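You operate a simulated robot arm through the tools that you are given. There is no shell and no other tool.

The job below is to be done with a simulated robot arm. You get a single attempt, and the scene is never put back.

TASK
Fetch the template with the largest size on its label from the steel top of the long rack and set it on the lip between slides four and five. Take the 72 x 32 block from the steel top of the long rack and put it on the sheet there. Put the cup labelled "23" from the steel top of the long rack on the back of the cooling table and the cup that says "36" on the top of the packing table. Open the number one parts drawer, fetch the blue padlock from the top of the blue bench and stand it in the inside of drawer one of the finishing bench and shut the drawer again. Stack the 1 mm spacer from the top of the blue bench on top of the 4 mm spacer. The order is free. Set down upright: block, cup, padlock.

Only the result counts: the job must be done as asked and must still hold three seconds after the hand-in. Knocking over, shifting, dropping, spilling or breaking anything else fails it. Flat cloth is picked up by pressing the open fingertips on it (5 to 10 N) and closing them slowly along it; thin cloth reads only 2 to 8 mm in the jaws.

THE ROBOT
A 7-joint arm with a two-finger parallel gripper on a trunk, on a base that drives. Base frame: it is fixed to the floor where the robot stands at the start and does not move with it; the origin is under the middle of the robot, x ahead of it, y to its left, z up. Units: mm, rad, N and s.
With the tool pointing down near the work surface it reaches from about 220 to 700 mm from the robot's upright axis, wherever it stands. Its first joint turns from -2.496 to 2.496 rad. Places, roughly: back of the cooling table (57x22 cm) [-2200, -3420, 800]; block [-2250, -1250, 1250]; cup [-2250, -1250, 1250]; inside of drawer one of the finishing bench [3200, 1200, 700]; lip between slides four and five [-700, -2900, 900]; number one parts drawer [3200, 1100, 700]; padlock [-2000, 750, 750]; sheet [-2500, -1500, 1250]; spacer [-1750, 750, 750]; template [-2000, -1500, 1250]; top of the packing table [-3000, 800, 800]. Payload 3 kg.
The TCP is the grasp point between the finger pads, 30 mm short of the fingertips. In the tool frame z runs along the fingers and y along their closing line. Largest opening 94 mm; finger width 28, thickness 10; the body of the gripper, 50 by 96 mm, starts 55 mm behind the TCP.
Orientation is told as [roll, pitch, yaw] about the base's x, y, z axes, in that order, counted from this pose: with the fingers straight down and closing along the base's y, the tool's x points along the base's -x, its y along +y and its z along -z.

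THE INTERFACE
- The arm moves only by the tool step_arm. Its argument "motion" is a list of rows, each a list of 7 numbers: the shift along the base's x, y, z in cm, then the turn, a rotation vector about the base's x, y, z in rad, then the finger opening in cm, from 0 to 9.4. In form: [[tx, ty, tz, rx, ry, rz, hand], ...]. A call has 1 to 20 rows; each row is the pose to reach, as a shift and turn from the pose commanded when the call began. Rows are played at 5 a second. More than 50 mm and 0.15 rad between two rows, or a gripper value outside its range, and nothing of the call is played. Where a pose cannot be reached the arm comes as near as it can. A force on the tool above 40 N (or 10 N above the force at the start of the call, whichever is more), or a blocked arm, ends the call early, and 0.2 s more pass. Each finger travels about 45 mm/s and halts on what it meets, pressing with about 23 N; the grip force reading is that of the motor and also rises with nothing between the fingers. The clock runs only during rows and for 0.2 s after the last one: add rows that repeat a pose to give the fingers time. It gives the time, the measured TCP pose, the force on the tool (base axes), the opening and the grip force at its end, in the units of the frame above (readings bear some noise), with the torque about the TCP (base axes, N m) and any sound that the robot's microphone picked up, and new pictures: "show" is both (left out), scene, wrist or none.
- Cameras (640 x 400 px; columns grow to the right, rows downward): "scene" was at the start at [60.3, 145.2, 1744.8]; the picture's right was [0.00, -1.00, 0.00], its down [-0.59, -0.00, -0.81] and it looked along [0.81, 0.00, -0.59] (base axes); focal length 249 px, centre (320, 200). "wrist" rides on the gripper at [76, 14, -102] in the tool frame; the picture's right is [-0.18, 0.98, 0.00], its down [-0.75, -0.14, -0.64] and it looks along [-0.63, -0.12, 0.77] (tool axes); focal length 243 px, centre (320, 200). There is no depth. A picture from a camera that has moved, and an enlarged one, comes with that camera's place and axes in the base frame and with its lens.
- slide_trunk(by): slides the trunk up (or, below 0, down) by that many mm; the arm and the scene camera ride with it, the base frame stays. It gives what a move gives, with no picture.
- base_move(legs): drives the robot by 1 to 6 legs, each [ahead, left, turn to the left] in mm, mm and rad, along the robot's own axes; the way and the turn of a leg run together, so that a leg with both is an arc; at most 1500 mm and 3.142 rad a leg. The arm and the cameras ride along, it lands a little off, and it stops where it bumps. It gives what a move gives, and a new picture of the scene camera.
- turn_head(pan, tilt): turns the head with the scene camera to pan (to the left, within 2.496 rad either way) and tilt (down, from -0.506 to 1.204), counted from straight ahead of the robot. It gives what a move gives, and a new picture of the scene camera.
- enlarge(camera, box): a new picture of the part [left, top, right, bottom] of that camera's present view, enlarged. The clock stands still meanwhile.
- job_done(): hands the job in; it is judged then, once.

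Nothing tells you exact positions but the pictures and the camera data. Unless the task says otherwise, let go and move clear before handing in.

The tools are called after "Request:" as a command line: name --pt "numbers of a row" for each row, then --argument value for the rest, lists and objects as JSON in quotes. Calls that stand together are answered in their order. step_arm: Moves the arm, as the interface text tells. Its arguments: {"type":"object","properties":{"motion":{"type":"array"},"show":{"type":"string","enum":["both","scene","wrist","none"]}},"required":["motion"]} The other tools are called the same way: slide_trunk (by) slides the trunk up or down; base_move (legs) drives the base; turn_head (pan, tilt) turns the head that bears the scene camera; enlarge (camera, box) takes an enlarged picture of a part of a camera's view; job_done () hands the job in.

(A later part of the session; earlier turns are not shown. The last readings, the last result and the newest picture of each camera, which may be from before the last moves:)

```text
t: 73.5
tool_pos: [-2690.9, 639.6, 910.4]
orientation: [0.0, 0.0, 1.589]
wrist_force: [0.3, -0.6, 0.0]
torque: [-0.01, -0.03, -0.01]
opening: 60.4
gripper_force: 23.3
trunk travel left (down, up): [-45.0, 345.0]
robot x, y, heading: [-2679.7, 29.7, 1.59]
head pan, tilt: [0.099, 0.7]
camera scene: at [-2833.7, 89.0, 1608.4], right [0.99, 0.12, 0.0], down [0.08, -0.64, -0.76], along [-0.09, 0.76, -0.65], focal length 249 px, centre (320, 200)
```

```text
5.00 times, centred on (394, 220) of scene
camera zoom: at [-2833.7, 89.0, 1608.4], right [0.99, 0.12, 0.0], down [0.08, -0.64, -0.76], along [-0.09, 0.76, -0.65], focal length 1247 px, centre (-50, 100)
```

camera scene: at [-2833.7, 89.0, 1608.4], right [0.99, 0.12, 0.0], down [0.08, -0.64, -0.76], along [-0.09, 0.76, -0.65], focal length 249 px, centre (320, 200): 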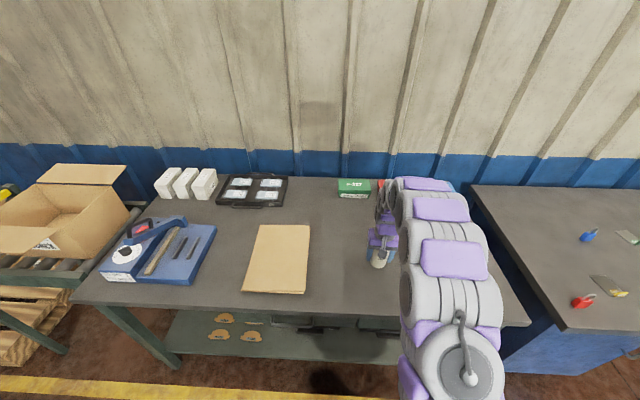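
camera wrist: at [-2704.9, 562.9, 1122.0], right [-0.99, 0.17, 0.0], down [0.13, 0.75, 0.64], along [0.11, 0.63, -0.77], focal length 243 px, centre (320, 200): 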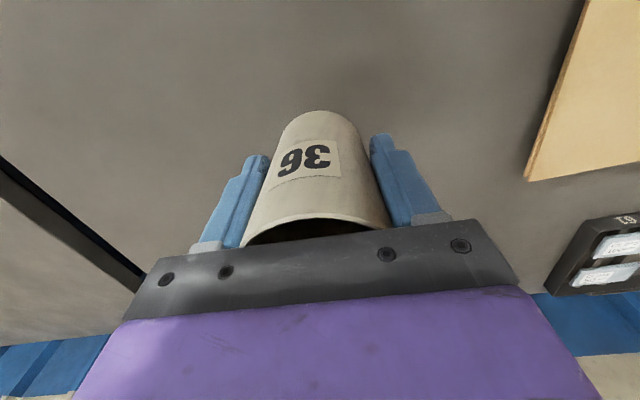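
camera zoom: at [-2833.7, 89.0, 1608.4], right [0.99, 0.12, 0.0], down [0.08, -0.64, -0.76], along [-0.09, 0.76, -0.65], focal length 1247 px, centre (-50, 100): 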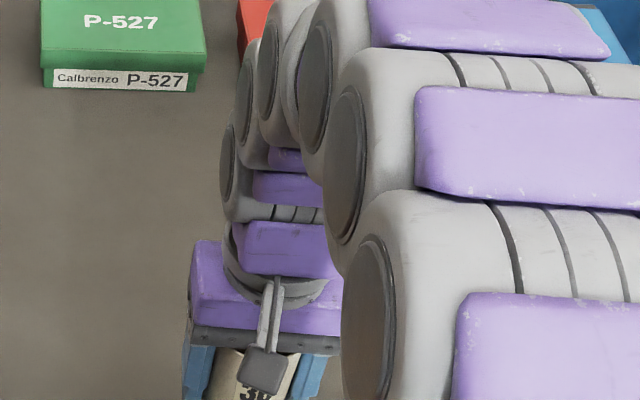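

Still in the air. I'll continue with smaller steps.

Request:
step_arm --pt "0 0 -1 0 0 0 4.5" --pt "0 0 -2 0 0 0 4.5" --pt "0 0 -2.7 0 0 0 4.5" --pt "0 0 -3.2 0 0 0 4.5" --pt "0 0 -3.2 0 0 0 4.5" --show "wrist"

Request:
enlarge --camera "scene" --box '[330, 220, 426, 280]'

```text
t: 74.7
tool_pos: [-2690.9, 639.7, 878.2]
orientation: [-0.001, -0.004, 1.588]
wrist_force: [-0.7, 0.0, -0.8]
torque: [-0.02, 0.0, -0.02]
opening: 60.1
gripper_force: 23.1
trunk travel left (down, up): [-45.0, 345.0]
robot x, y, heading: [-2681.5, 30.8, 1.588]
head pan, tilt: [0.099, 0.7]
camera wrist: at [-2704.6, 562.0, 979.5], right [-0.99, 0.17, 0.0], down [0.13, 0.76, 0.64], along [0.11, 0.63, -0.77], focal length 243 px, centre (320, 200)
```

wrist: 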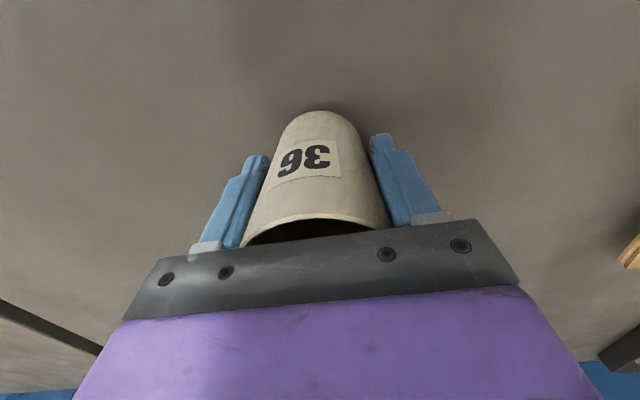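

```text
6.67 times, centred on (378, 250) of scene
camera zoom: at [-2833.8, 89.0, 1608.4], right [0.99, 0.12, 0.0], down [0.08, -0.64, -0.76], along [-0.09, 0.76, -0.65], focal length 1663 px, centre (-67, -133)
```

zoom: 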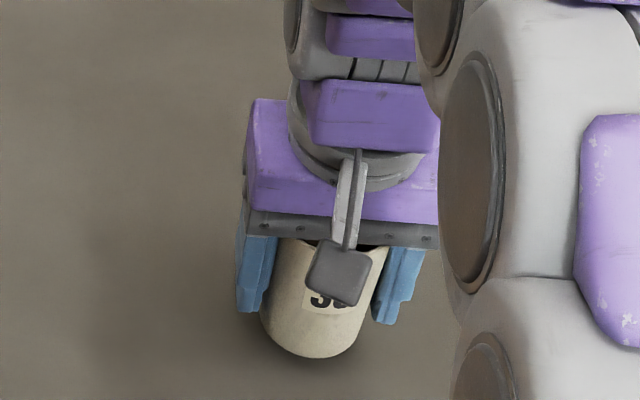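

The cup's bottom is nearing the table (contact shadow under it). I'll creep down with small steps.

Request:
step_arm --pt "0 0 -0.4 0 0 0 4.5" --pt "0 0 -0.8 0 0 0 4.5" --pt "0 0 -1.2 0 0 0 4.5" --pt "0 0 -1.6 0 0 0 4.5" --pt "0 0 -1.6 0 0 0 4.5" --show "wrist"

```text
t: 75.9
tool_pos: [-2692.3, 640.3, 863.6]
orientation: [-0.001, -0.006, 1.589]
wrist_force: [0.3, 0.2, 15.7]
torque: [-0.07, -0.04, -0.04]
opening: 60.1
gripper_force: 22.7
trunk travel left (down, up): [-45.0, 345.0]
robot x, y, heading: [-2679.9, 31.6, 1.593]
head pan, tilt: [0.099, 0.7]
camera wrist: at [-2705.1, 562.3, 964.8], right [-0.99, 0.17, 0.0], down [0.13, 0.75, 0.65], along [0.11, 0.64, -0.76], focal length 243 px, centre (320, 200)
```

wrist: 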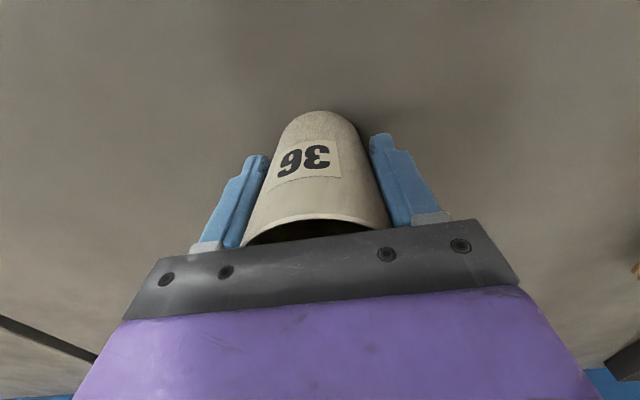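

Contact felt (about 16 N). I'll ease up a touch, open the fingers, and rise clear.

Request:
step_arm --pt "0 0 0.15 0 0 0 4.5" --pt "0 0 0.15 0 0 0 6.0" --pt "0 0 0.15 0 0 0 7.0" --pt "0 0 0.15 0 0 0 8.0" --pt "0 0 0.15 0 0 0 9.0" --pt "0 0 0.15 0 0 0 9.4" --pt "0 0 0.15 0 0 0 9.4" --show "wrist"

Request:
step_arm --pt "0 0 2 0 0 0 9.4" --pt "0 0 5 0 0 0 9.4" --pt "0 0 9 0 0 0 9.4" --pt "0 0 13 0 0 0 9.4" --pt "0 0 17 0 0 0 9.4" --show "both"

```text
t: 77.5
tool_pos: [-2691.4, 640.9, 863.5]
orientation: [0.002, -0.003, 1.589]
wrist_force: [-0.2, 0.1, -0.3]
torque: [-0.05, -0.01, 0.02]
opening: 94.0
gripper_force: 0.0
trunk travel left (down, up): [-45.0, 345.0]
robot x, y, heading: [-2680.2, 32.0, 1.586]
head pan, tilt: [0.099, 0.7]
camera wrist: at [-2705.0, 562.8, 965.3], right [-0.99, 0.17, 0.0], down [0.13, 0.76, 0.64], along [0.11, 0.63, -0.77], focal length 243 px, centre (320, 200)
```

wrist: 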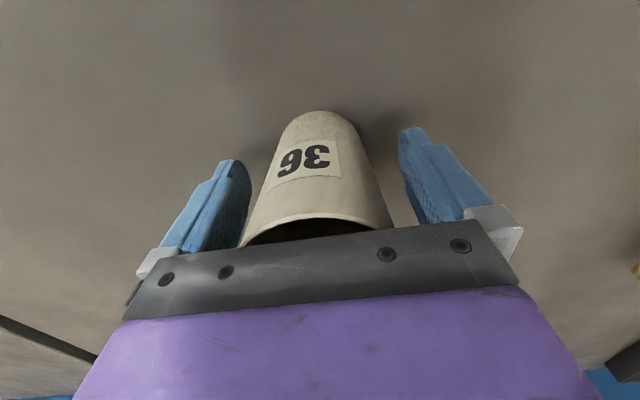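

```text
t: 78.7
tool_pos: [-2689.6, 642.1, 1035.3]
orientation: [-0.001, -0.004, 1.587]
wrist_force: [-0.4, -0.3, 0.0]
torque: [0.0, 0.01, -0.02]
opening: 93.9
gripper_force: 0.1
trunk travel left (down, up): [-45.0, 345.0]
robot x, y, heading: [-2681.6, 33.2, 1.587]
head pan, tilt: [0.099, 0.7]
camera scene: at [-2833.7, 87.8, 1608.4], right [0.99, 0.12, 0.0], down [0.08, -0.64, -0.76], along [-0.09, 0.76, -0.65], focal length 249 px, centre (320, 200)
camera wrist: at [-2704.2, 562.6, 1136.5], right [-0.99, 0.17, 0.0], down [0.13, 0.75, 0.64], along [0.11, 0.64, -0.76], focal length 243 px, centre (320, 200)
```

scene: 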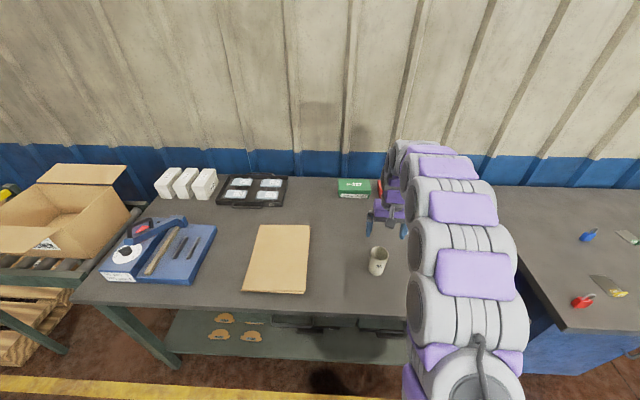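
wrist: 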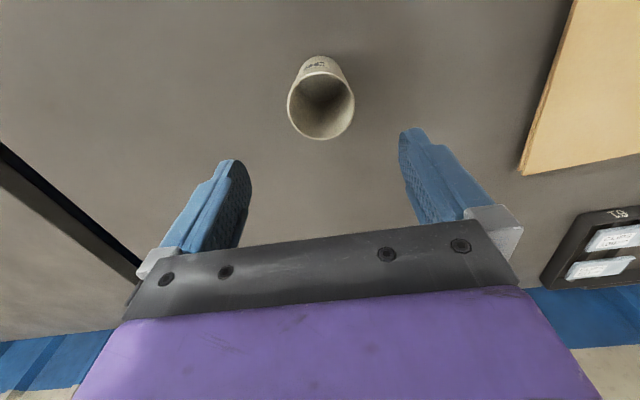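

Cup 36 stands upright on the packing table. Next, the blue bench next door: I'll pull the arm in and drive right to face the spacers.

Request:
step_arm --pt "0 -4.5 2 0 0 0 9.4" --pt "0 -9 2 0 0 0 9.4" --pt "0 -13.5 2 0 0 0 9.4" --pt "0 -18 2 0 0 0 9.4" --pt "0 -22.5 2 0 0 0 9.4" --pt "0 -26 2 0 0 0 9.4" --pt "0 -28 2 0 0 0 9.4" --show "none"

Request:
base_move --legs '[[0, -980, 0], [90, 0, 0]]'

Request:
turn_head --pan 0.0 --tilt 0.8

Request:
step_arm --pt "0 0 0 0 0 0 9.4" --show "wrist"

```text
t: 80.3
tool_pos: [-2690.7, 361.7, 1055.0]
orientation: [0.0, 0.0, 1.589]
wrist_force: [-0.3, 0.0, 0.0]
torque: [-0.02, -0.01, 0.0]
opening: 93.8
gripper_force: 0.0
trunk travel left (down, up): [-45.0, 345.0]
robot x, y, heading: [-2681.2, 28.5, 1.591]
head pan, tilt: [0.099, 0.7]
```

```text
t: 86.1
tool_pos: [-1700.1, 456.3, 1054.3]
orientation: [-0.001, -0.001, 1.561]
wrist_force: [-0.5, 0.2, -0.8]
torque: [-0.01, -0.03, 0.0]
opening: 94.0
gripper_force: 0.0
trunk travel left (down, up): [-45.0, 345.0]
robot x, y, heading: [-1698.5, 126.0, 1.558]
head pan, tilt: [0.099, 0.7]
camera scene: at [-1851.6, 184.4, 1608.1], right [1.0, 0.09, 0.0], down [0.06, -0.64, -0.76], along [-0.07, 0.76, -0.65], focal length 249 px, centre (320, 200)
```

scene: 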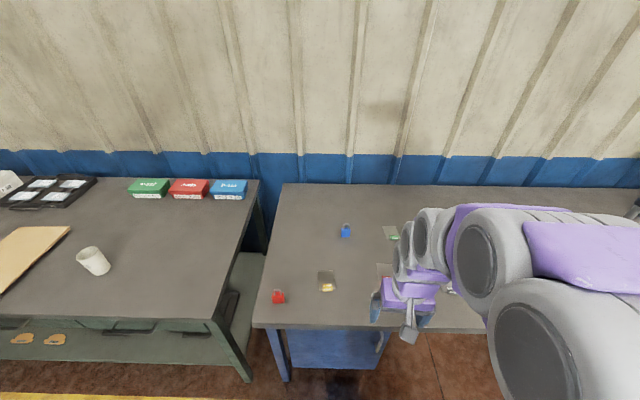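

```text
t: 86.8
tool_pos: [-1697.6, 454.9, 1054.6]
orientation: [0.002, -0.003, 1.563]
wrist_force: [0.4, -0.7, 0.6]
torque: [0.01, -0.02, 0.0]
opening: 93.9
gripper_force: 0.0
trunk travel left (down, up): [-45.0, 345.0]
robot x, y, heading: [-1697.6, 126.3, 1.558]
head pan, tilt: [0.0, 0.799]
camera scene: at [-1839.6, 179.0, 1600.3], right [1.0, -0.01, 0.0], down [-0.01, -0.72, -0.7], along [0.01, 0.7, -0.72], focal length 249 px, centre (320, 200)
```

scene: 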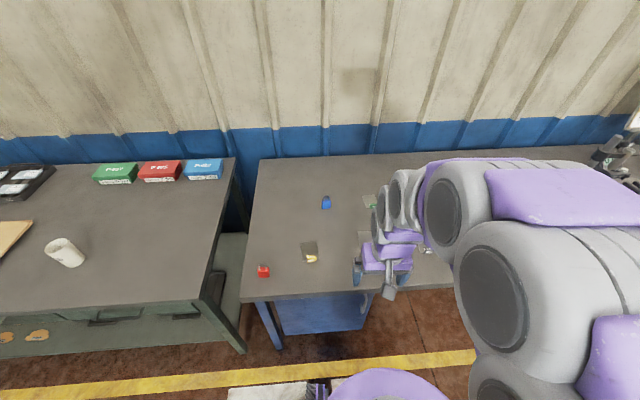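

```text
t: 87.2
tool_pos: [-1698.8, 454.1, 1055.2]
orientation: [0.0, -0.003, 1.562]
wrist_force: [-0.3, 0.0, -0.5]
torque: [0.0, 0.01, -0.04]
opening: 93.9
gripper_force: 0.0
trunk travel left (down, up): [-45.0, 345.0]
robot x, y, heading: [-1700.6, 121.8, 1.563]
head pan, tilt: [0.0, 0.799]
camera wrist: at [-1714.0, 377.5, 1156.5], right [-0.98, 0.19, 0.0], down [0.15, 0.75, 0.64], along [0.12, 0.63, -0.77], focal length 243 px, centre (320, 200)
```

wrist: 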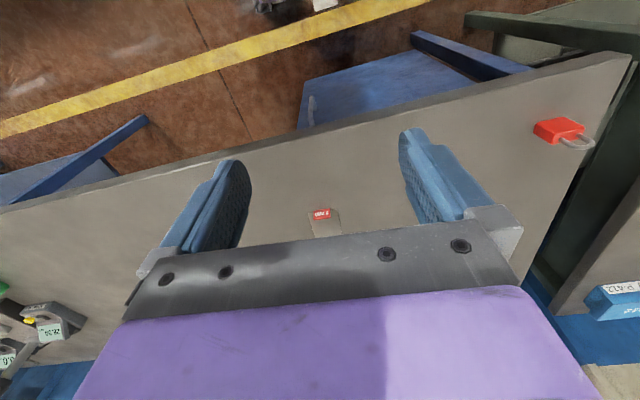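

I'll zoom in on the bench's items; the arm hides some, so I'll also swing it aside to the right.

Request:
enlarge --camera "scene" --box '[250, 180, 442, 300]'

Request:
enlarge --camera "wrist" --box '[280, 190, 376, 250]'

Request:
step_arm --pt "4.5 0 2 0 0 0 9.4" --pt "9 0 4 0 0 0 9.4" --pt "13.5 0 6 0 0 0 9.4" --pt "18 0 8 0 0 0 9.4" --pt "22.5 0 10 0 0 0 9.4" --show "both"

```text
3.33 times, centred on (346, 240) of scene
camera zoom: at [-1840.2, 179.0, 1600.2], right [1.0, -0.01, 0.0], down [-0.01, -0.72, -0.7], along [0.01, 0.7, -0.72], focal length 831 px, centre (233, 67)
```

zoom: 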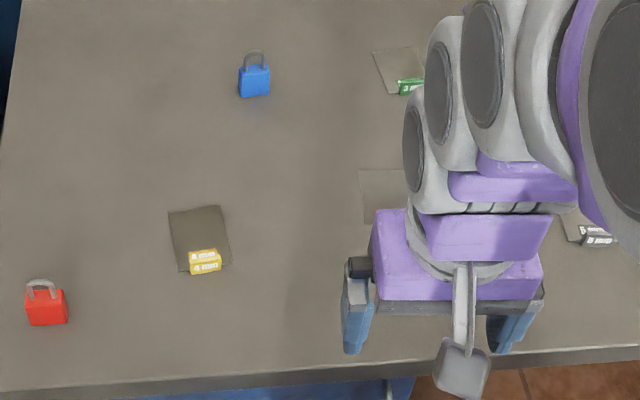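

```text
6.67 times, centred on (328, 220) of wrist
camera zoom: at [-1714.0, 377.5, 1156.5], right [-0.98, 0.19, 0.0], down [0.15, 0.75, 0.64], along [0.12, 0.63, -0.77], focal length 1618 px, centre (267, 67)
```

zoom: 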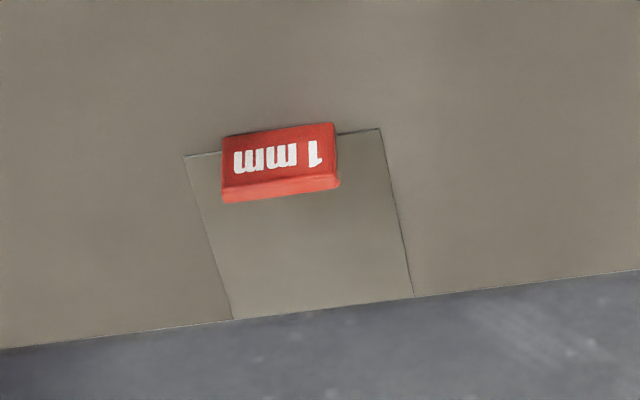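

```text
t: 88.4
tool_pos: [-1469.4, 454.5, 1155.1]
orientation: [0.004, -0.002, 1.562]
wrist_force: [0.1, 0.8, -0.1]
torque: [0.01, 0.01, -0.01]
opening: 93.9
gripper_force: 0.0
trunk travel left (down, up): [-45.0, 345.0]
robot x, y, heading: [-1696.3, 126.4, 1.565]
head pan, tilt: [0.0, 0.799]
camera scene: at [-1835.8, 178.8, 1600.6], right [1.0, -0.01, 0.0], down [-0.01, -0.72, -0.7], along [0.0, 0.7, -0.72], focal length 249 px, centre (320, 200)
camera wrist: at [-1484.5, 377.3, 1256.8], right [-0.98, 0.19, 0.0], down [0.15, 0.75, 0.64], along [0.12, 0.63, -0.77], focal length 243 px, centre (320, 200)
```

scene: 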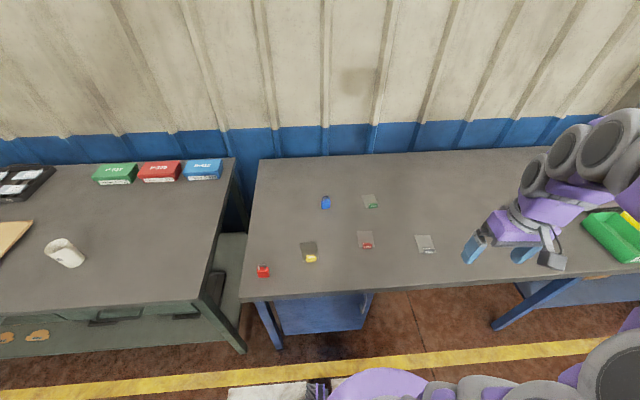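
wrist: 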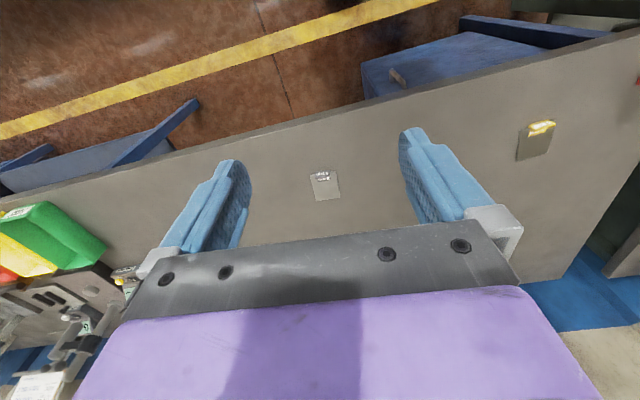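

Request:
enlarge --camera "scene" --box '[340, 180, 468, 260]'

Request:
enlarge --camera "scene" --box '[240, 185, 400, 285]'

Request:
enlarge --camera "wrist" --box '[280, 150, 376, 210]'

```text
5.00 times, centred on (404, 220) of scene
camera zoom: at [-1835.8, 178.8, 1600.6], right [1.0, -0.01, 0.0], down [-0.01, -0.72, -0.7], along [0.0, 0.7, -0.72], focal length 1247 px, centre (-100, 100)
```

zoom: 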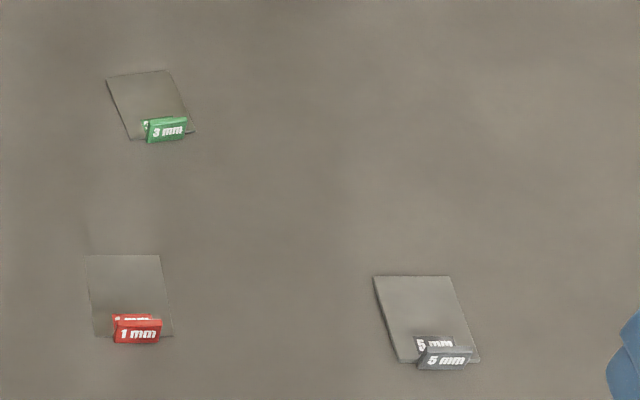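

```text
4.00 times, centred on (320, 235) of scene
camera zoom: at [-1835.8, 178.8, 1600.6], right [1.0, -0.01, 0.0], down [-0.01, -0.72, -0.7], along [0.0, 0.7, -0.72], focal length 998 px, centre (320, 60)
```

zoom: 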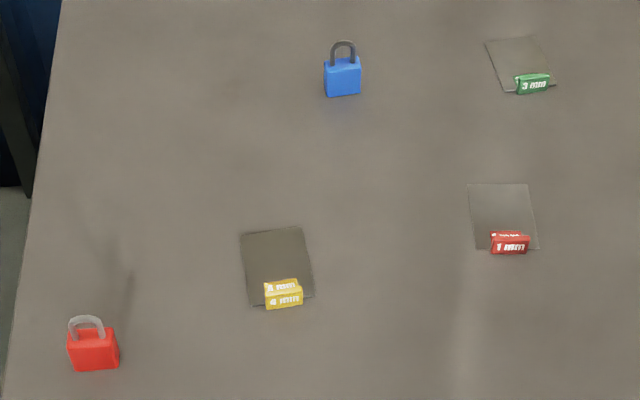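

```text
6.67 times, centred on (328, 180) of wrist
camera zoom: at [-1484.5, 377.3, 1256.8], right [-0.98, 0.19, 0.0], down [0.15, 0.75, 0.64], along [0.12, 0.63, -0.77], focal length 1618 px, centre (267, 333)
```

zoom: 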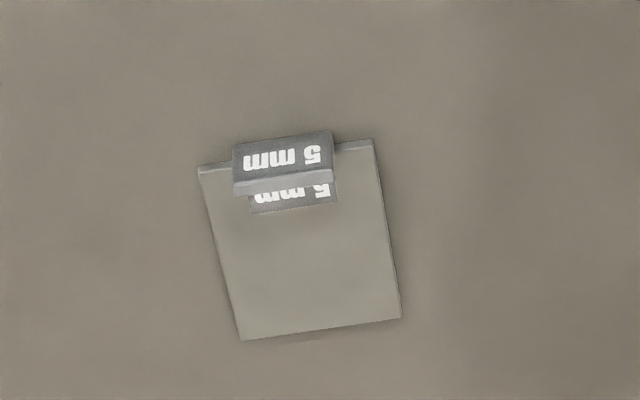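

The bench carries four spacers (1 mm red, 3 mm green, 4 mm yellow, 5 mm grey) as thin plates with an upright tag at the front edge. I take the bench top at z≈788, 1 mm tag at (-1655, 712) and 4 mm tag at (-1868, 658), turned ~0.13 rad. I'll bring the wrist camera close to the 1 mm one, with the fingers turned to close along y.

Request:
step_arm --pt "-1.7 2.3 -1 0 0 -0.142 9.4" --pt "-3.4 4.7 -2 0 0 -0.284 9.4" --pt "-5.1 7.0 -3 0 0 -0.426 9.4" --pt "-6.8 9.4 -5 0 0 -0.568 9.4" --pt "-8.5 11.7 -7 0 0 -0.71 9.4" --pt "-10.2 14 -9 0 0 -0.852 9.4" --pt "-11.9 16.4 -11 0 0 -0.994 9.4" --pt "-13.6 18.7 -13 0 0 -1.136 9.4" --pt "-15.3 21 -15 0 0 -1.278 9.4" --pt "-17 23.4 -17 0 0 -1.42 9.4" --pt "-18.6 25.9 -19 0 0 -1.56 9.4" --pt "-18.6 25.9 -19 0 0 -1.56 9.4" --show "both"

Request:
enlarge --camera "wrist" --box '[240, 60, 432, 180]'

```text
t: 91.0
tool_pos: [-1660.7, 715.8, 965.6]
orientation: [-0.001, -0.002, 0.0]
wrist_force: [1.0, 0.8, 1.0]
torque: [-0.01, 0.0, 0.0]
opening: 94.1
gripper_force: 0.0
trunk travel left (down, up): [-45.0, 345.0]
robot x, y, heading: [-1699.3, 125.0, 1.561]
head pan, tilt: [0.0, 0.799]
camera scene: at [-1839.8, 181.2, 1600.2], right [1.0, -0.01, 0.0], down [-0.01, -0.72, -0.7], along [0.01, 0.7, -0.72], focal length 249 px, centre (320, 200)
camera wrist: at [-1737.6, 727.6, 1067.5], right [0.18, 0.98, 0.0], down [0.75, -0.14, 0.64], along [0.63, -0.12, -0.77], focal length 243 px, centre (320, 200)
```

scene: 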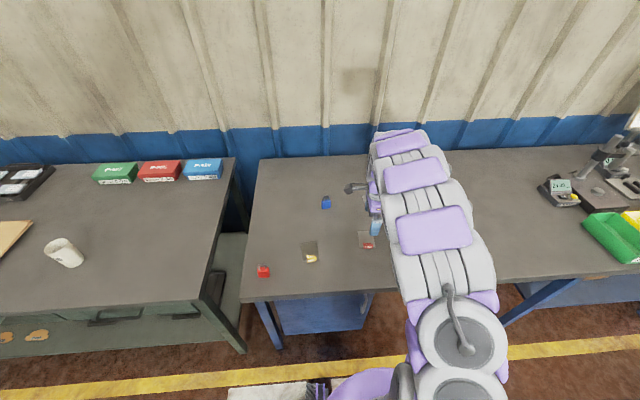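
wrist: 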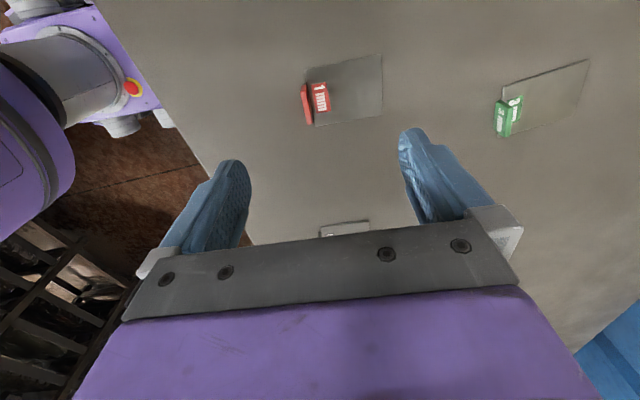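

```text
3.33 times, centred on (336, 120) of wrist
camera zoom: at [-1737.6, 727.6, 1067.5], right [0.18, 0.98, 0.0], down [0.75, -0.14, 0.64], along [0.63, -0.12, -0.77], focal length 809 px, centre (267, 467)
```

zoom: 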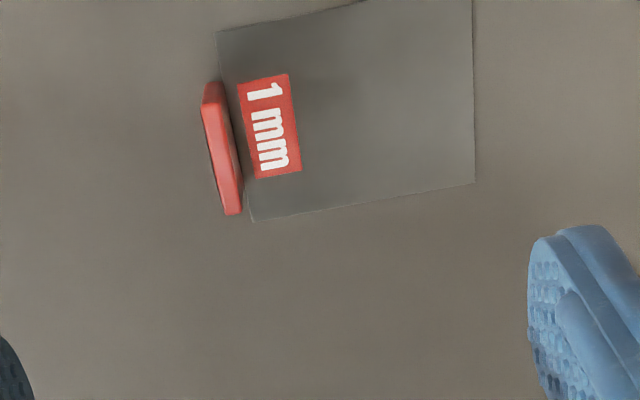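

The tag stands outside the plate's front edge, and a flat label sits behind it. I'll go lower for a better look at the tag's height and thickness.

Request:
step_arm --pt "0.5 -0.7 -3 0 0 0 9.4" --pt "0.5 -1.4 -6 0 0 0 9.4" --pt "0.5 -1.4 -9 0 0 0 9.4" --pt "0.5 -1.4 -10 0 0 0 9.4" --pt "0.5 -1.4 -10 0 0 0 9.4" --show "wrist"

Request:
enlarge --camera "wrist" --box '[240, 60, 432, 180]'

```text
t: 92.2
tool_pos: [-1655.1, 699.2, 865.0]
orientation: [0.0, -0.003, 0.003]
wrist_force: [-0.2, 0.7, 0.3]
torque: [0.03, -0.01, 0.04]
opening: 93.7
gripper_force: 0.1
trunk travel left (down, up): [-45.0, 345.0]
robot x, y, heading: [-1702.7, 126.0, 1.563]
head pan, tilt: [0.0, 0.799]
camera wrist: at [-1731.5, 712.4, 967.2], right [0.18, 0.98, 0.0], down [0.75, -0.14, 0.64], along [0.63, -0.12, -0.76], focal length 243 px, centre (320, 200)
```

wrist: 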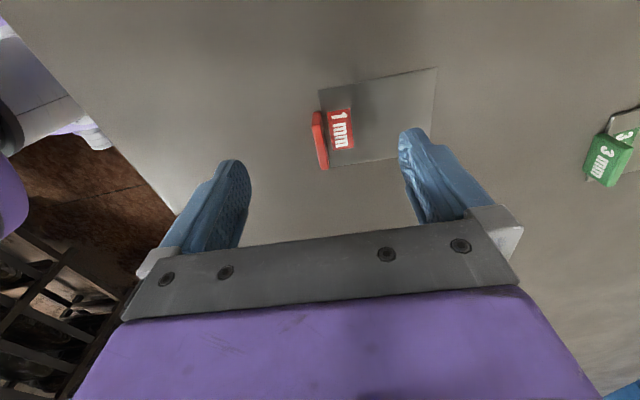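

```text
3.33 times, centred on (336, 120) of wrist
camera zoom: at [-1731.5, 712.4, 967.2], right [0.18, 0.98, 0.0], down [0.75, -0.14, 0.64], along [0.63, -0.12, -0.76], focal length 809 px, centre (267, 467)
```

zoom: 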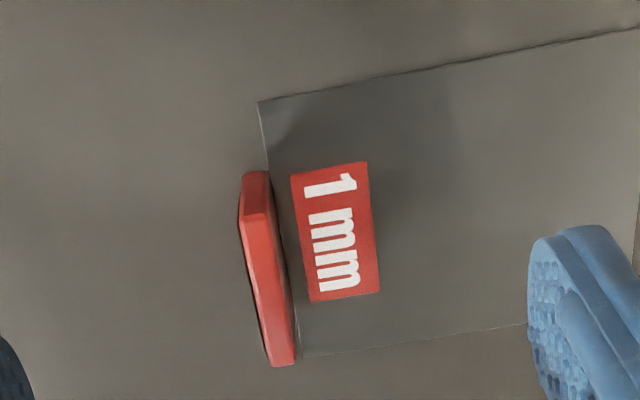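

The tag is about 36 x 6.5 x 22 mm with the plate behind it at bench level z≈789, so it makes a good handle. Before gripping I'll inspect the 4 mm spacer from the same height so I know exactly where to set the 1 mm one.

Request:
step_arm --pt "-2 0 3 0 0 0 9.4" --pt "-6 -1 3 0 0 0 9.4" --pt "-10 -2 3 0 0 0 9.4" --pt "-14 -3 3 0 0 0 9.4" --pt "-18 -4 3 0 0 0 9.4" --pt "-21.3 -4 3 0 0 0 9.4" --pt "-21.3 -4 3 0 0 0 9.4" --show "wrist"

Request:
enlarge --camera "wrist" --box '[240, 40, 464, 180]'

```text
t: 93.8
tool_pos: [-1868.8, 661.4, 893.2]
orientation: [0.0, -0.003, 0.002]
wrist_force: [-1.2, 0.4, -0.3]
torque: [0.03, 0.0, 0.0]
opening: 93.9
gripper_force: 0.1
trunk travel left (down, up): [-45.0, 345.0]
robot x, y, heading: [-1698.2, 125.9, 1.564]
head pan, tilt: [0.0, 0.799]
camera wrist: at [-1945.5, 673.9, 995.6], right [0.18, 0.98, 0.0], down [0.75, -0.14, 0.64], along [0.63, -0.12, -0.76], focal length 243 px, centre (320, 200)
```

wrist: 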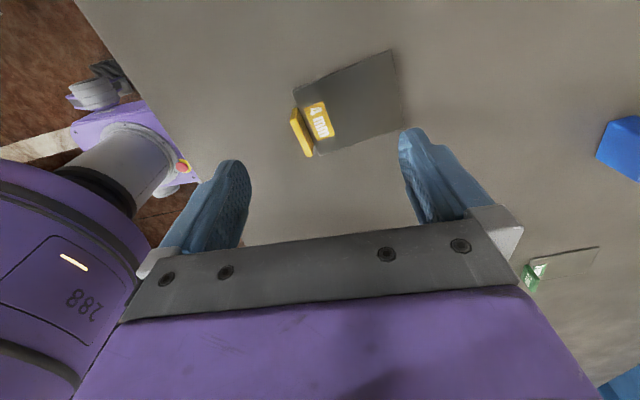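

```text
2.86 times, centred on (352, 110) of wrist
camera zoom: at [-1945.5, 673.9, 995.6], right [0.18, 0.98, 0.0], down [0.75, -0.14, 0.64], along [0.63, -0.12, -0.76], focal length 693 px, centre (229, 457)
```

zoom: 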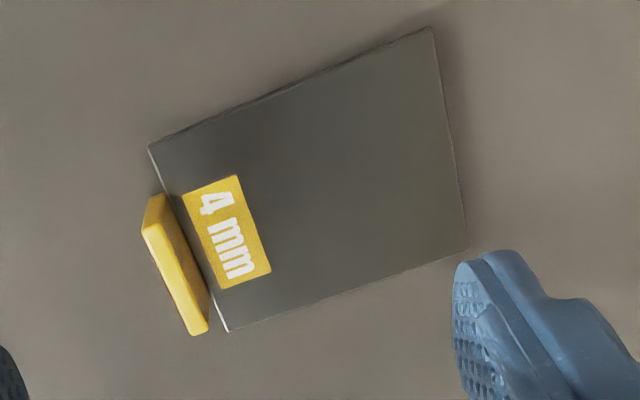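

The 4 mm plate is clear: centre about (-1870, 686), turned +0.18 rad, with its tag in front. To learn the bench height precisely I'll close the fingers and touch an empty spot between the spacers.

Request:
step_arm --pt "4 -1 0 0 0 0 7" --pt "8 -2 0 0 0 0 5" --pt "11 -2 0 0 0 0 3" --pt "11 -2 -3 0 0 0 1" --pt "11 -2 -5.5 0 0 0 0" --pt "11 -2 -5.5 0 0 0 0" --pt "11 -2 -5.8 0 0 0 0" --pt "11 -2 -6.1 0 0 0 0" --pt "11 -2 -6.3 0 0 0 0" --pt "11 -2 -6.5 0 0 0 0" --pt "11 -2 -6.5 0 0 0 0" --show "none"

```text
t: 96.2
tool_pos: [-1756.3, 640.5, 830.6]
orientation: [0.001, -0.003, 0.002]
wrist_force: [1.2, -0.4, 13.3]
torque: [-0.01, 0.15, -0.11]
opening: 0.0
gripper_force: 23.3
trunk travel left (down, up): [-45.0, 345.0]
robot x, y, heading: [-1696.2, 122.4, 1.565]
head pan, tilt: [0.0, 0.799]
```

The bench top is at z≈800. Corrected for that, the 1 mm tag centre is at (-1656.5, 699) and the 4 mm plate centre at (-1875, 685). I'll go back over the 1 mm tag, open, and check alignment.

Request:
step_arm --pt "0 0 3 0 0 0 0" --pt "0 0 6 0 0 0 2" --pt "3 2 6 0 0 0 3" --pt "6 4 6 0 0 0 4" --pt "9 5.8 6 0 0 0 5" --pt "10 5.8 6 0 0 0 5" --pt "10 5.8 3 0 0 0 5" --pt "10 5.8 3 0 0 0 5" --show "wrist"

Request:
enlarge --camera "wrist" --box '[240, 90, 400, 190]'

```text
t: 98.0
tool_pos: [-1655.6, 696.6, 860.1]
orientation: [0.0, -0.002, 0.003]
wrist_force: [0.1, 0.7, 0.3]
torque: [0.02, 0.0, 0.03]
opening: 50.1
gripper_force: 0.0
trunk travel left (down, up): [-45.0, 345.0]
robot x, y, heading: [-1696.8, 123.8, 1.56]
head pan, tilt: [0.0, 0.799]
camera wrist: at [-1733.6, 709.1, 960.7], right [0.18, 0.98, 0.0], down [0.75, -0.14, 0.64], along [0.63, -0.12, -0.76], focal length 243 px, centre (320, 200)
```

wrist: 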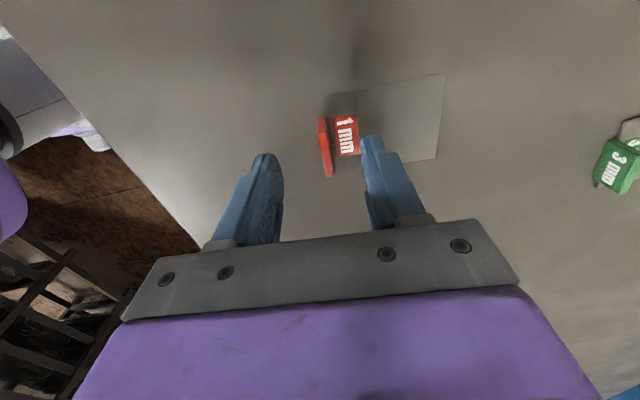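

```text
4.00 times, centred on (320, 140) of wrist
camera zoom: at [-1733.6, 709.1, 960.7], right [0.18, 0.98, 0.0], down [0.75, -0.14, 0.64], along [0.63, -0.12, -0.76], focal length 970 px, centre (320, 440)
```

zoom: 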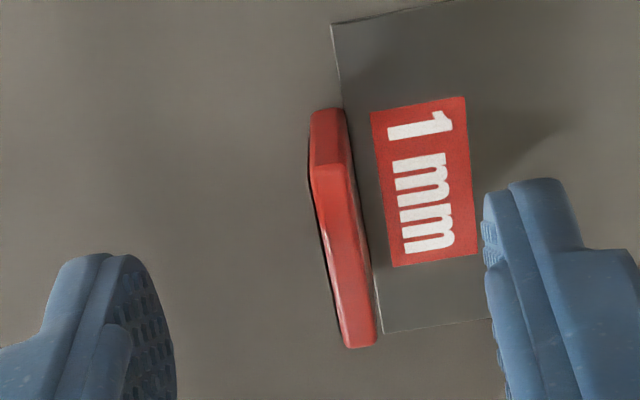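

Tag centre is at (-1655.6, 699.1); I'll shift 2.5 mm, descend so the tips stop about 4 mm above the bench, and close gently.

Request:
step_arm --pt "0 0.25 -1 0 0 0 5" --pt "0 0.25 -2 0 0 0 5" --pt "0 0.25 -2.6 0 0 0 5" --pt "0 0.25 -2.6 0 0 0 4" --pt "0 0.25 -2.6 0 0 0 3" --pt "0 0.25 -2.6 0 0 0 2" --pt "0 0.25 -2.6 0 0 0 1.2" --pt "0 0.25 -2.6 0 0 0 0.6" --pt "0 0.25 -2.6 0 0 0 0.2" --pt "0 0.25 -2.6 0 0 0 0.2" --show "wrist"

```text
t: 100.2
tool_pos: [-1656.7, 700.5, 834.5]
orientation: [-0.001, -0.003, 0.002]
wrist_force: [-0.4, 0.2, 1.1]
torque: [-0.04, 0.01, -0.03]
opening: 5.0
gripper_force: 23.3
trunk travel left (down, up): [-45.0, 345.0]
robot x, y, heading: [-1698.5, 125.1, 1.561]
head pan, tilt: [0.0, 0.799]
camera wrist: at [-1734.0, 712.4, 934.9], right [0.18, 0.98, 0.0], down [0.75, -0.14, 0.64], along [0.63, -0.12, -0.76], focal length 243 px, centre (320, 200)
```

wrist: 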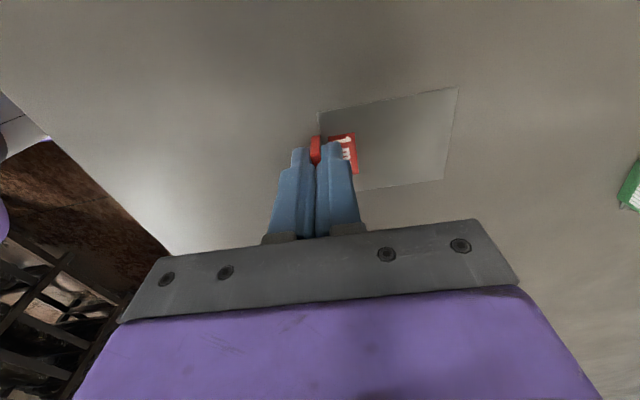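

The tag is held (5 mm thick). I'll lift it and look at how the plate hangs.

Request:
step_arm --pt "0 0 1.5 0 0 0 0.2" --pt "0 0 4 0 0 0 0.2" --pt "0 0 7 0 0 0 0.2" --pt "0 0 10 0 0 0 0.2" --pt "0 0 10 0 0 0 0.2" --show "wrist"

Request:
enlarge --camera "wrist" --box '[240, 60, 480, 210]'

```text
t: 101.4
tool_pos: [-1657.0, 699.4, 933.3]
orientation: [0.001, -0.004, 0.001]
wrist_force: [-0.4, -1.3, 0.0]
torque: [0.01, -0.02, -0.03]
opening: 4.8
gripper_force: 23.0
trunk travel left (down, up): [-45.0, 345.0]
robot x, y, heading: [-1697.6, 125.0, 1.561]
head pan, tilt: [0.0, 0.799]
camera wrist: at [-1734.0, 711.5, 1034.7], right [0.18, 0.98, 0.0], down [0.75, -0.14, 0.64], along [0.63, -0.12, -0.76], focal length 243 px, centre (320, 200)
```

wrist: 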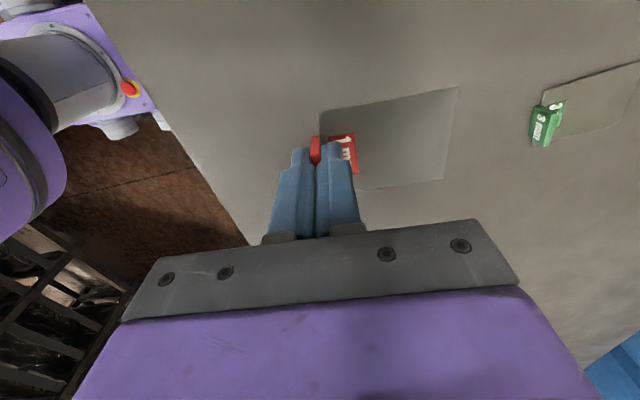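

```text
2.67 times, centred on (360, 135) of wrist
camera zoom: at [-1734.0, 711.5, 1034.7], right [0.18, 0.98, 0.0], down [0.75, -0.14, 0.64], along [0.63, -0.12, -0.76], focal length 647 px, centre (213, 373)
```

zoom: 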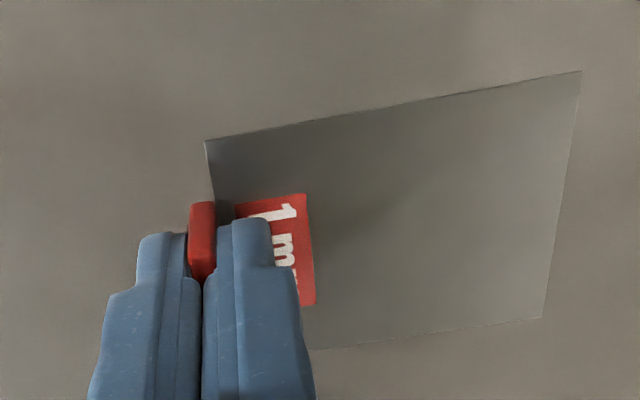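

The plate hangs level and square with the fingers. I'll turn it half around (plus 0.18 rad) while carrying it over the 4 mm spacer, so the two tags end up at opposite ends.

Request:
step_arm --pt "-1.8 0.2 1 0 0 0.138 0.2" --pt "-3.7 0.4 2 0 0 0.276 0.2" --pt "-5.6 0.6 3 0 0 0.415 0.2" --pt "-7.5 0.8 3 0 0 0.553 0.2" --pt "-9.3 1.0 3 0 0 0.692 0.2" --pt "-11.2 1.2 3 0 0 0.83 0.2" --pt "-13.1 1.4 3 0 0 0.968 0.2" --pt "-14.9 1.6 3 0 0 1.107 0.2" --pt "-16.8 1.8 3 0 0 1.245 0.2" --pt "-18.7 2.0 3 0 0 1.383 0.2" --pt "-20.5 2.2 3 0 0 1.522 0.2" --pt "-22.4 2.4 3 0 0 1.66 0.2" --show "scene"

Request:
step_arm --pt "0 0 0 0 0 0.138 0.2" --pt "0 0 0 0 0 0.276 0.2" --pt "0 0 0 0 0 0.415 0.2" --pt "0 0 0 0 0 0.553 0.2" --pt "0 0 0 0 0 0.692 0.2" --pt "0 0 0 0 0 0.83 0.2" --pt "0 0 0 0 0 0.968 0.2" --pt "0 0 0 0 0 1.107 0.2" --pt "0 0 0 0 0 1.245 0.2" --pt "0 0 0 0 0 1.383 0.2" --pt "0 0 0 0 0 1.522 0.2" --pt "0 0 0 0 0 1.66 0.2" --pt "0 0 0 0 0 1.66 0.2" --show "both"

```text
t: 104.0
tool_pos: [-1881.9, 724.4, 962.4]
orientation: [0.0, 0.002, 1.667]
wrist_force: [-0.5, -0.1, -1.0]
torque: [-0.02, -0.05, 0.02]
opening: 4.9
gripper_force: 22.9
trunk travel left (down, up): [-45.0, 345.0]
robot x, y, heading: [-1697.1, 124.3, 1.563]
head pan, tilt: [0.0, 0.799]
camera scene: at [-1842.8, 181.8, 1599.9], right [1.0, -0.01, 0.0], down [0.0, -0.72, -0.7], along [0.01, 0.7, -0.72], focal length 249 px, centre (320, 200)
```

scene: 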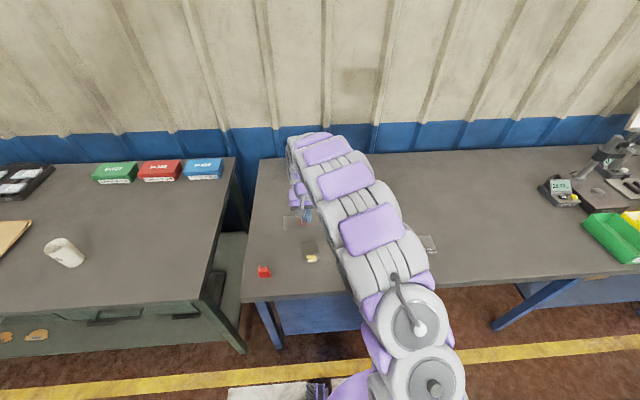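

```text
t: 106.8
tool_pos: [-1881.0, 722.9, 964.5]
orientation: [0.002, -0.002, -2.96]
wrist_force: [0.5, -0.4, -0.5]
torque: [0.02, 0.02, -0.02]
opening: 5.1
gripper_force: 23.4
trunk travel left (down, up): [-45.0, 345.0]
robot x, y, heading: [-1698.8, 125.0, 1.562]
head pan, tilt: [0.0, 0.799]
camera scene: at [-1841.9, 181.6, 1600.0], right [1.0, -0.01, 0.0], down [0.0, -0.72, -0.7], along [0.01, 0.7, -0.72], focal length 249 px, centre (320, 200)
camera wrist: at [-1804.3, 723.0, 1064.6], right [0.0, -1.0, 0.0], down [-0.77, 0.0, 0.64], along [-0.64, 0.0, -0.77], focal length 243 px, centre (320, 200)
```

scene: 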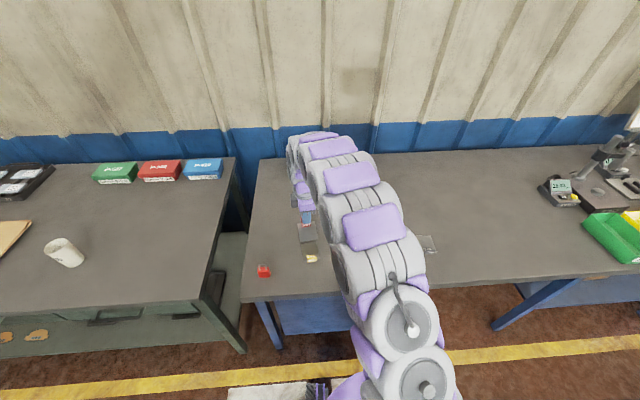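
wrist: 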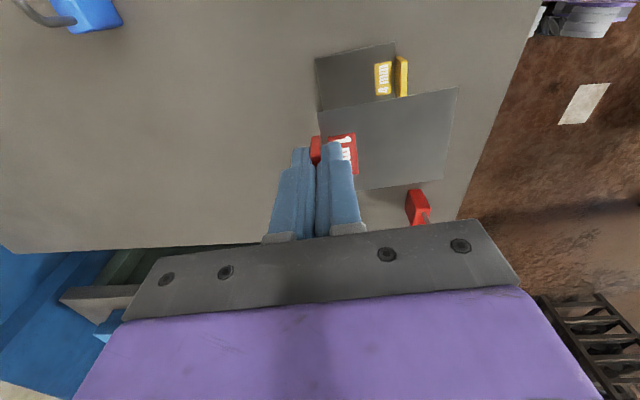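

The turned plate is over the 4 mm spacer. I'll check the relative alignment with an enlarged wrist view.

Request:
enlarge --camera "wrist" --box '[290, 20, 482, 140]'

```text
3.33 times, centred on (386, 80) of wrist
camera zoom: at [-1804.3, 723.0, 1064.6], right [0.0, -1.0, 0.0], down [-0.77, 0.0, 0.64], along [-0.64, 0.0, -0.77], focal length 809 px, centre (100, 600)
```

zoom: 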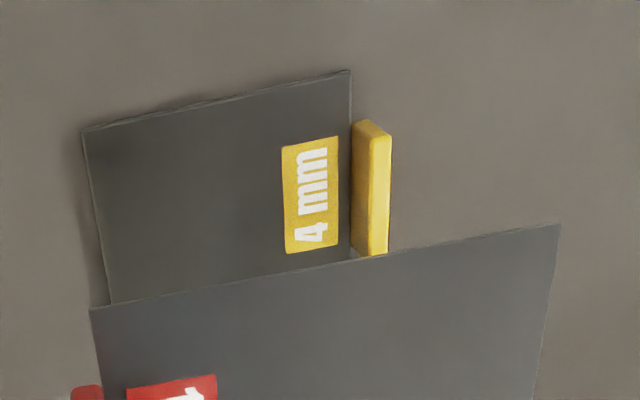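

The views suggest shifting about (+2, +4) mm. I'll apply that and descend to just above the lower tag, then recheck at close range.

Request:
step_arm --pt "0.2 0.4 -2 0 0 0 0.2" --pt "0.2 0.4 -5 0 0 0 0.2" --pt "0.2 0.4 -8 0 0 0 0.2" --pt "0.2 0.4 -9.4 0 0 0 0.2" --pt "0.2 0.4 -9.4 0 0 0 0.2" --show "wrist"

Request:
enlarge --camera "wrist" --box '[290, 40, 482, 160]'

Request:
enlarge --camera "scene" --box '[270, 200, 366, 260]'

```text
t: 108.0
tool_pos: [-1878.9, 729.5, 870.8]
orientation: [0.001, -0.001, -2.962]
wrist_force: [0.3, -0.9, -0.8]
torque: [0.01, -0.03, 0.04]
opening: 4.8
gripper_force: 22.8
trunk travel left (down, up): [-45.0, 345.0]
robot x, y, heading: [-1695.7, 121.2, 1.569]
head pan, tilt: [0.0, 0.799]
camera wrist: at [-1801.2, 727.2, 971.9], right [0.0, -1.0, 0.0], down [-0.77, 0.01, 0.64], along [-0.64, 0.0, -0.77], focal length 243 px, centre (320, 200)
```

wrist: 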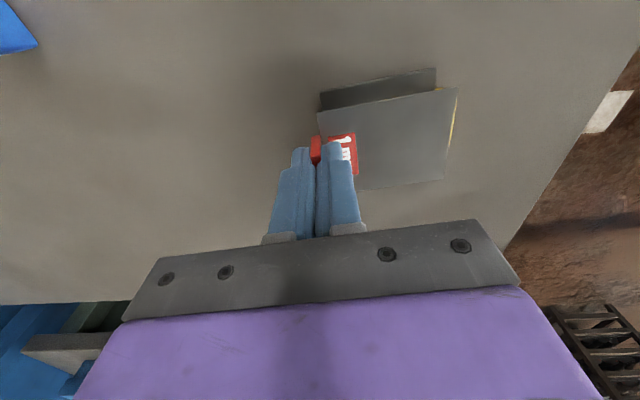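

```text
3.33 times, centred on (386, 100) of wrist
camera zoom: at [-1801.2, 727.2, 971.9], right [0.0, -1.0, 0.0], down [-0.77, 0.01, 0.64], along [-0.64, 0.0, -0.77], focal length 809 px, centre (100, 533)
```

zoom: 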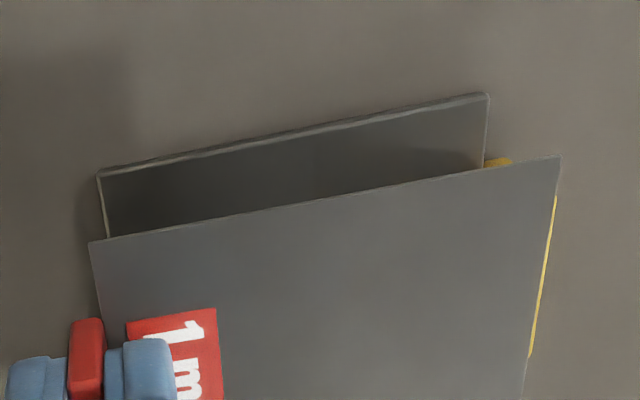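

```text
6.67 times, centred on (318, 230) of scene
camera zoom: at [-1842.0, 181.8, 1600.0], right [1.0, -0.01, 0.0], down [0.0, -0.72, -0.7], along [0.01, 0.7, -0.72], focal length 1663 px, centre (333, 0)
```

zoom: 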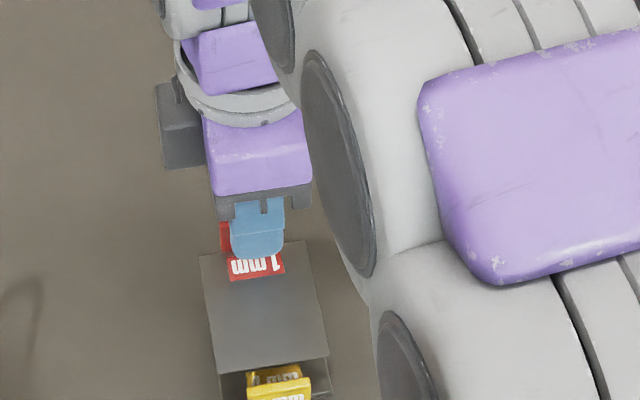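

Relative offset is only about 1.5 mm. I'll nudge (+1.3, +1.2) mm and lower it onto the 4 mm plate gently.

Request:
step_arm --pt "0.13 0.12 -1 0 0 0 0.2" --pt "0.13 0.12 -2 0 0 0 0.2" --pt "0.13 0.12 -2.6 0 0 0 0.2" --pt "0.13 0.12 -2.9 0 0 0 0.2" --pt "0.13 0.12 -3.1 0 0 0 0.2" --pt "0.13 0.12 -3.1 0 0 0 0.2" --show "wrist"

Request:
enlarge --camera "wrist" --box '[290, 40, 482, 160]'

```text
t: 109.4
tool_pos: [-1877.4, 729.0, 838.9]
orientation: [0.004, -0.002, -2.963]
wrist_force: [-0.7, -0.1, 0.2]
torque: [0.0, 0.02, -0.01]
opening: 5.0
gripper_force: 22.7
trunk travel left (down, up): [-45.0, 345.0]
robot x, y, heading: [-1697.6, 121.7, 1.558]
head pan, tilt: [0.0, 0.799]
camera wrist: at [-1801.4, 728.1, 939.9], right [0.0, -1.0, 0.0], down [-0.77, 0.01, 0.64], along [-0.64, 0.0, -0.77], focal length 243 px, centre (320, 200)
```

wrist: 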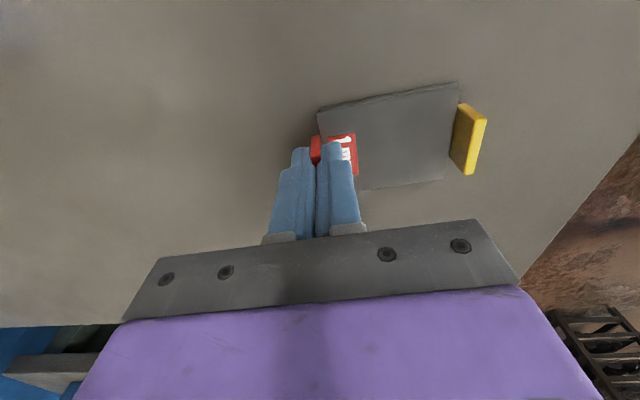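

```text
3.33 times, centred on (386, 100) of wrist
camera zoom: at [-1801.4, 728.1, 939.9], right [0.0, -1.0, 0.0], down [-0.77, 0.01, 0.64], along [-0.64, 0.0, -0.77], focal length 809 px, centre (100, 533)
```

zoom: 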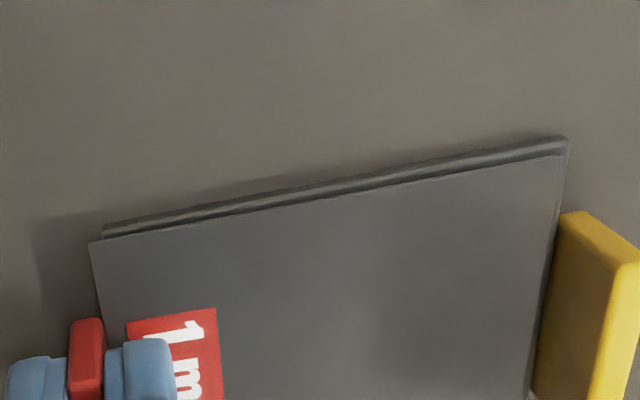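

Nearly perfect alignment, right behind the yellow tag. I'll lower the last millimetres until contact.

Request:
step_arm --pt "0 0 -0.1 0 0 0 0.2" --pt "0 0 -0.2 0 0 0 0.2" --pt "0 0 -0.2 0 0 0 0.2" --show "none"

```text
t: 110.2
tool_pos: [-1879.1, 729.5, 837.0]
orientation: [-0.001, -0.001, -2.963]
wrist_force: [-1.7, -1.0, 13.1]
torque: [-0.14, 0.12, -0.01]
opening: 4.9
gripper_force: 23.3
trunk travel left (down, up): [-45.0, 345.0]
robot x, y, heading: [-1696.8, 121.6, 1.561]
head pan, tilt: [0.0, 0.799]
```

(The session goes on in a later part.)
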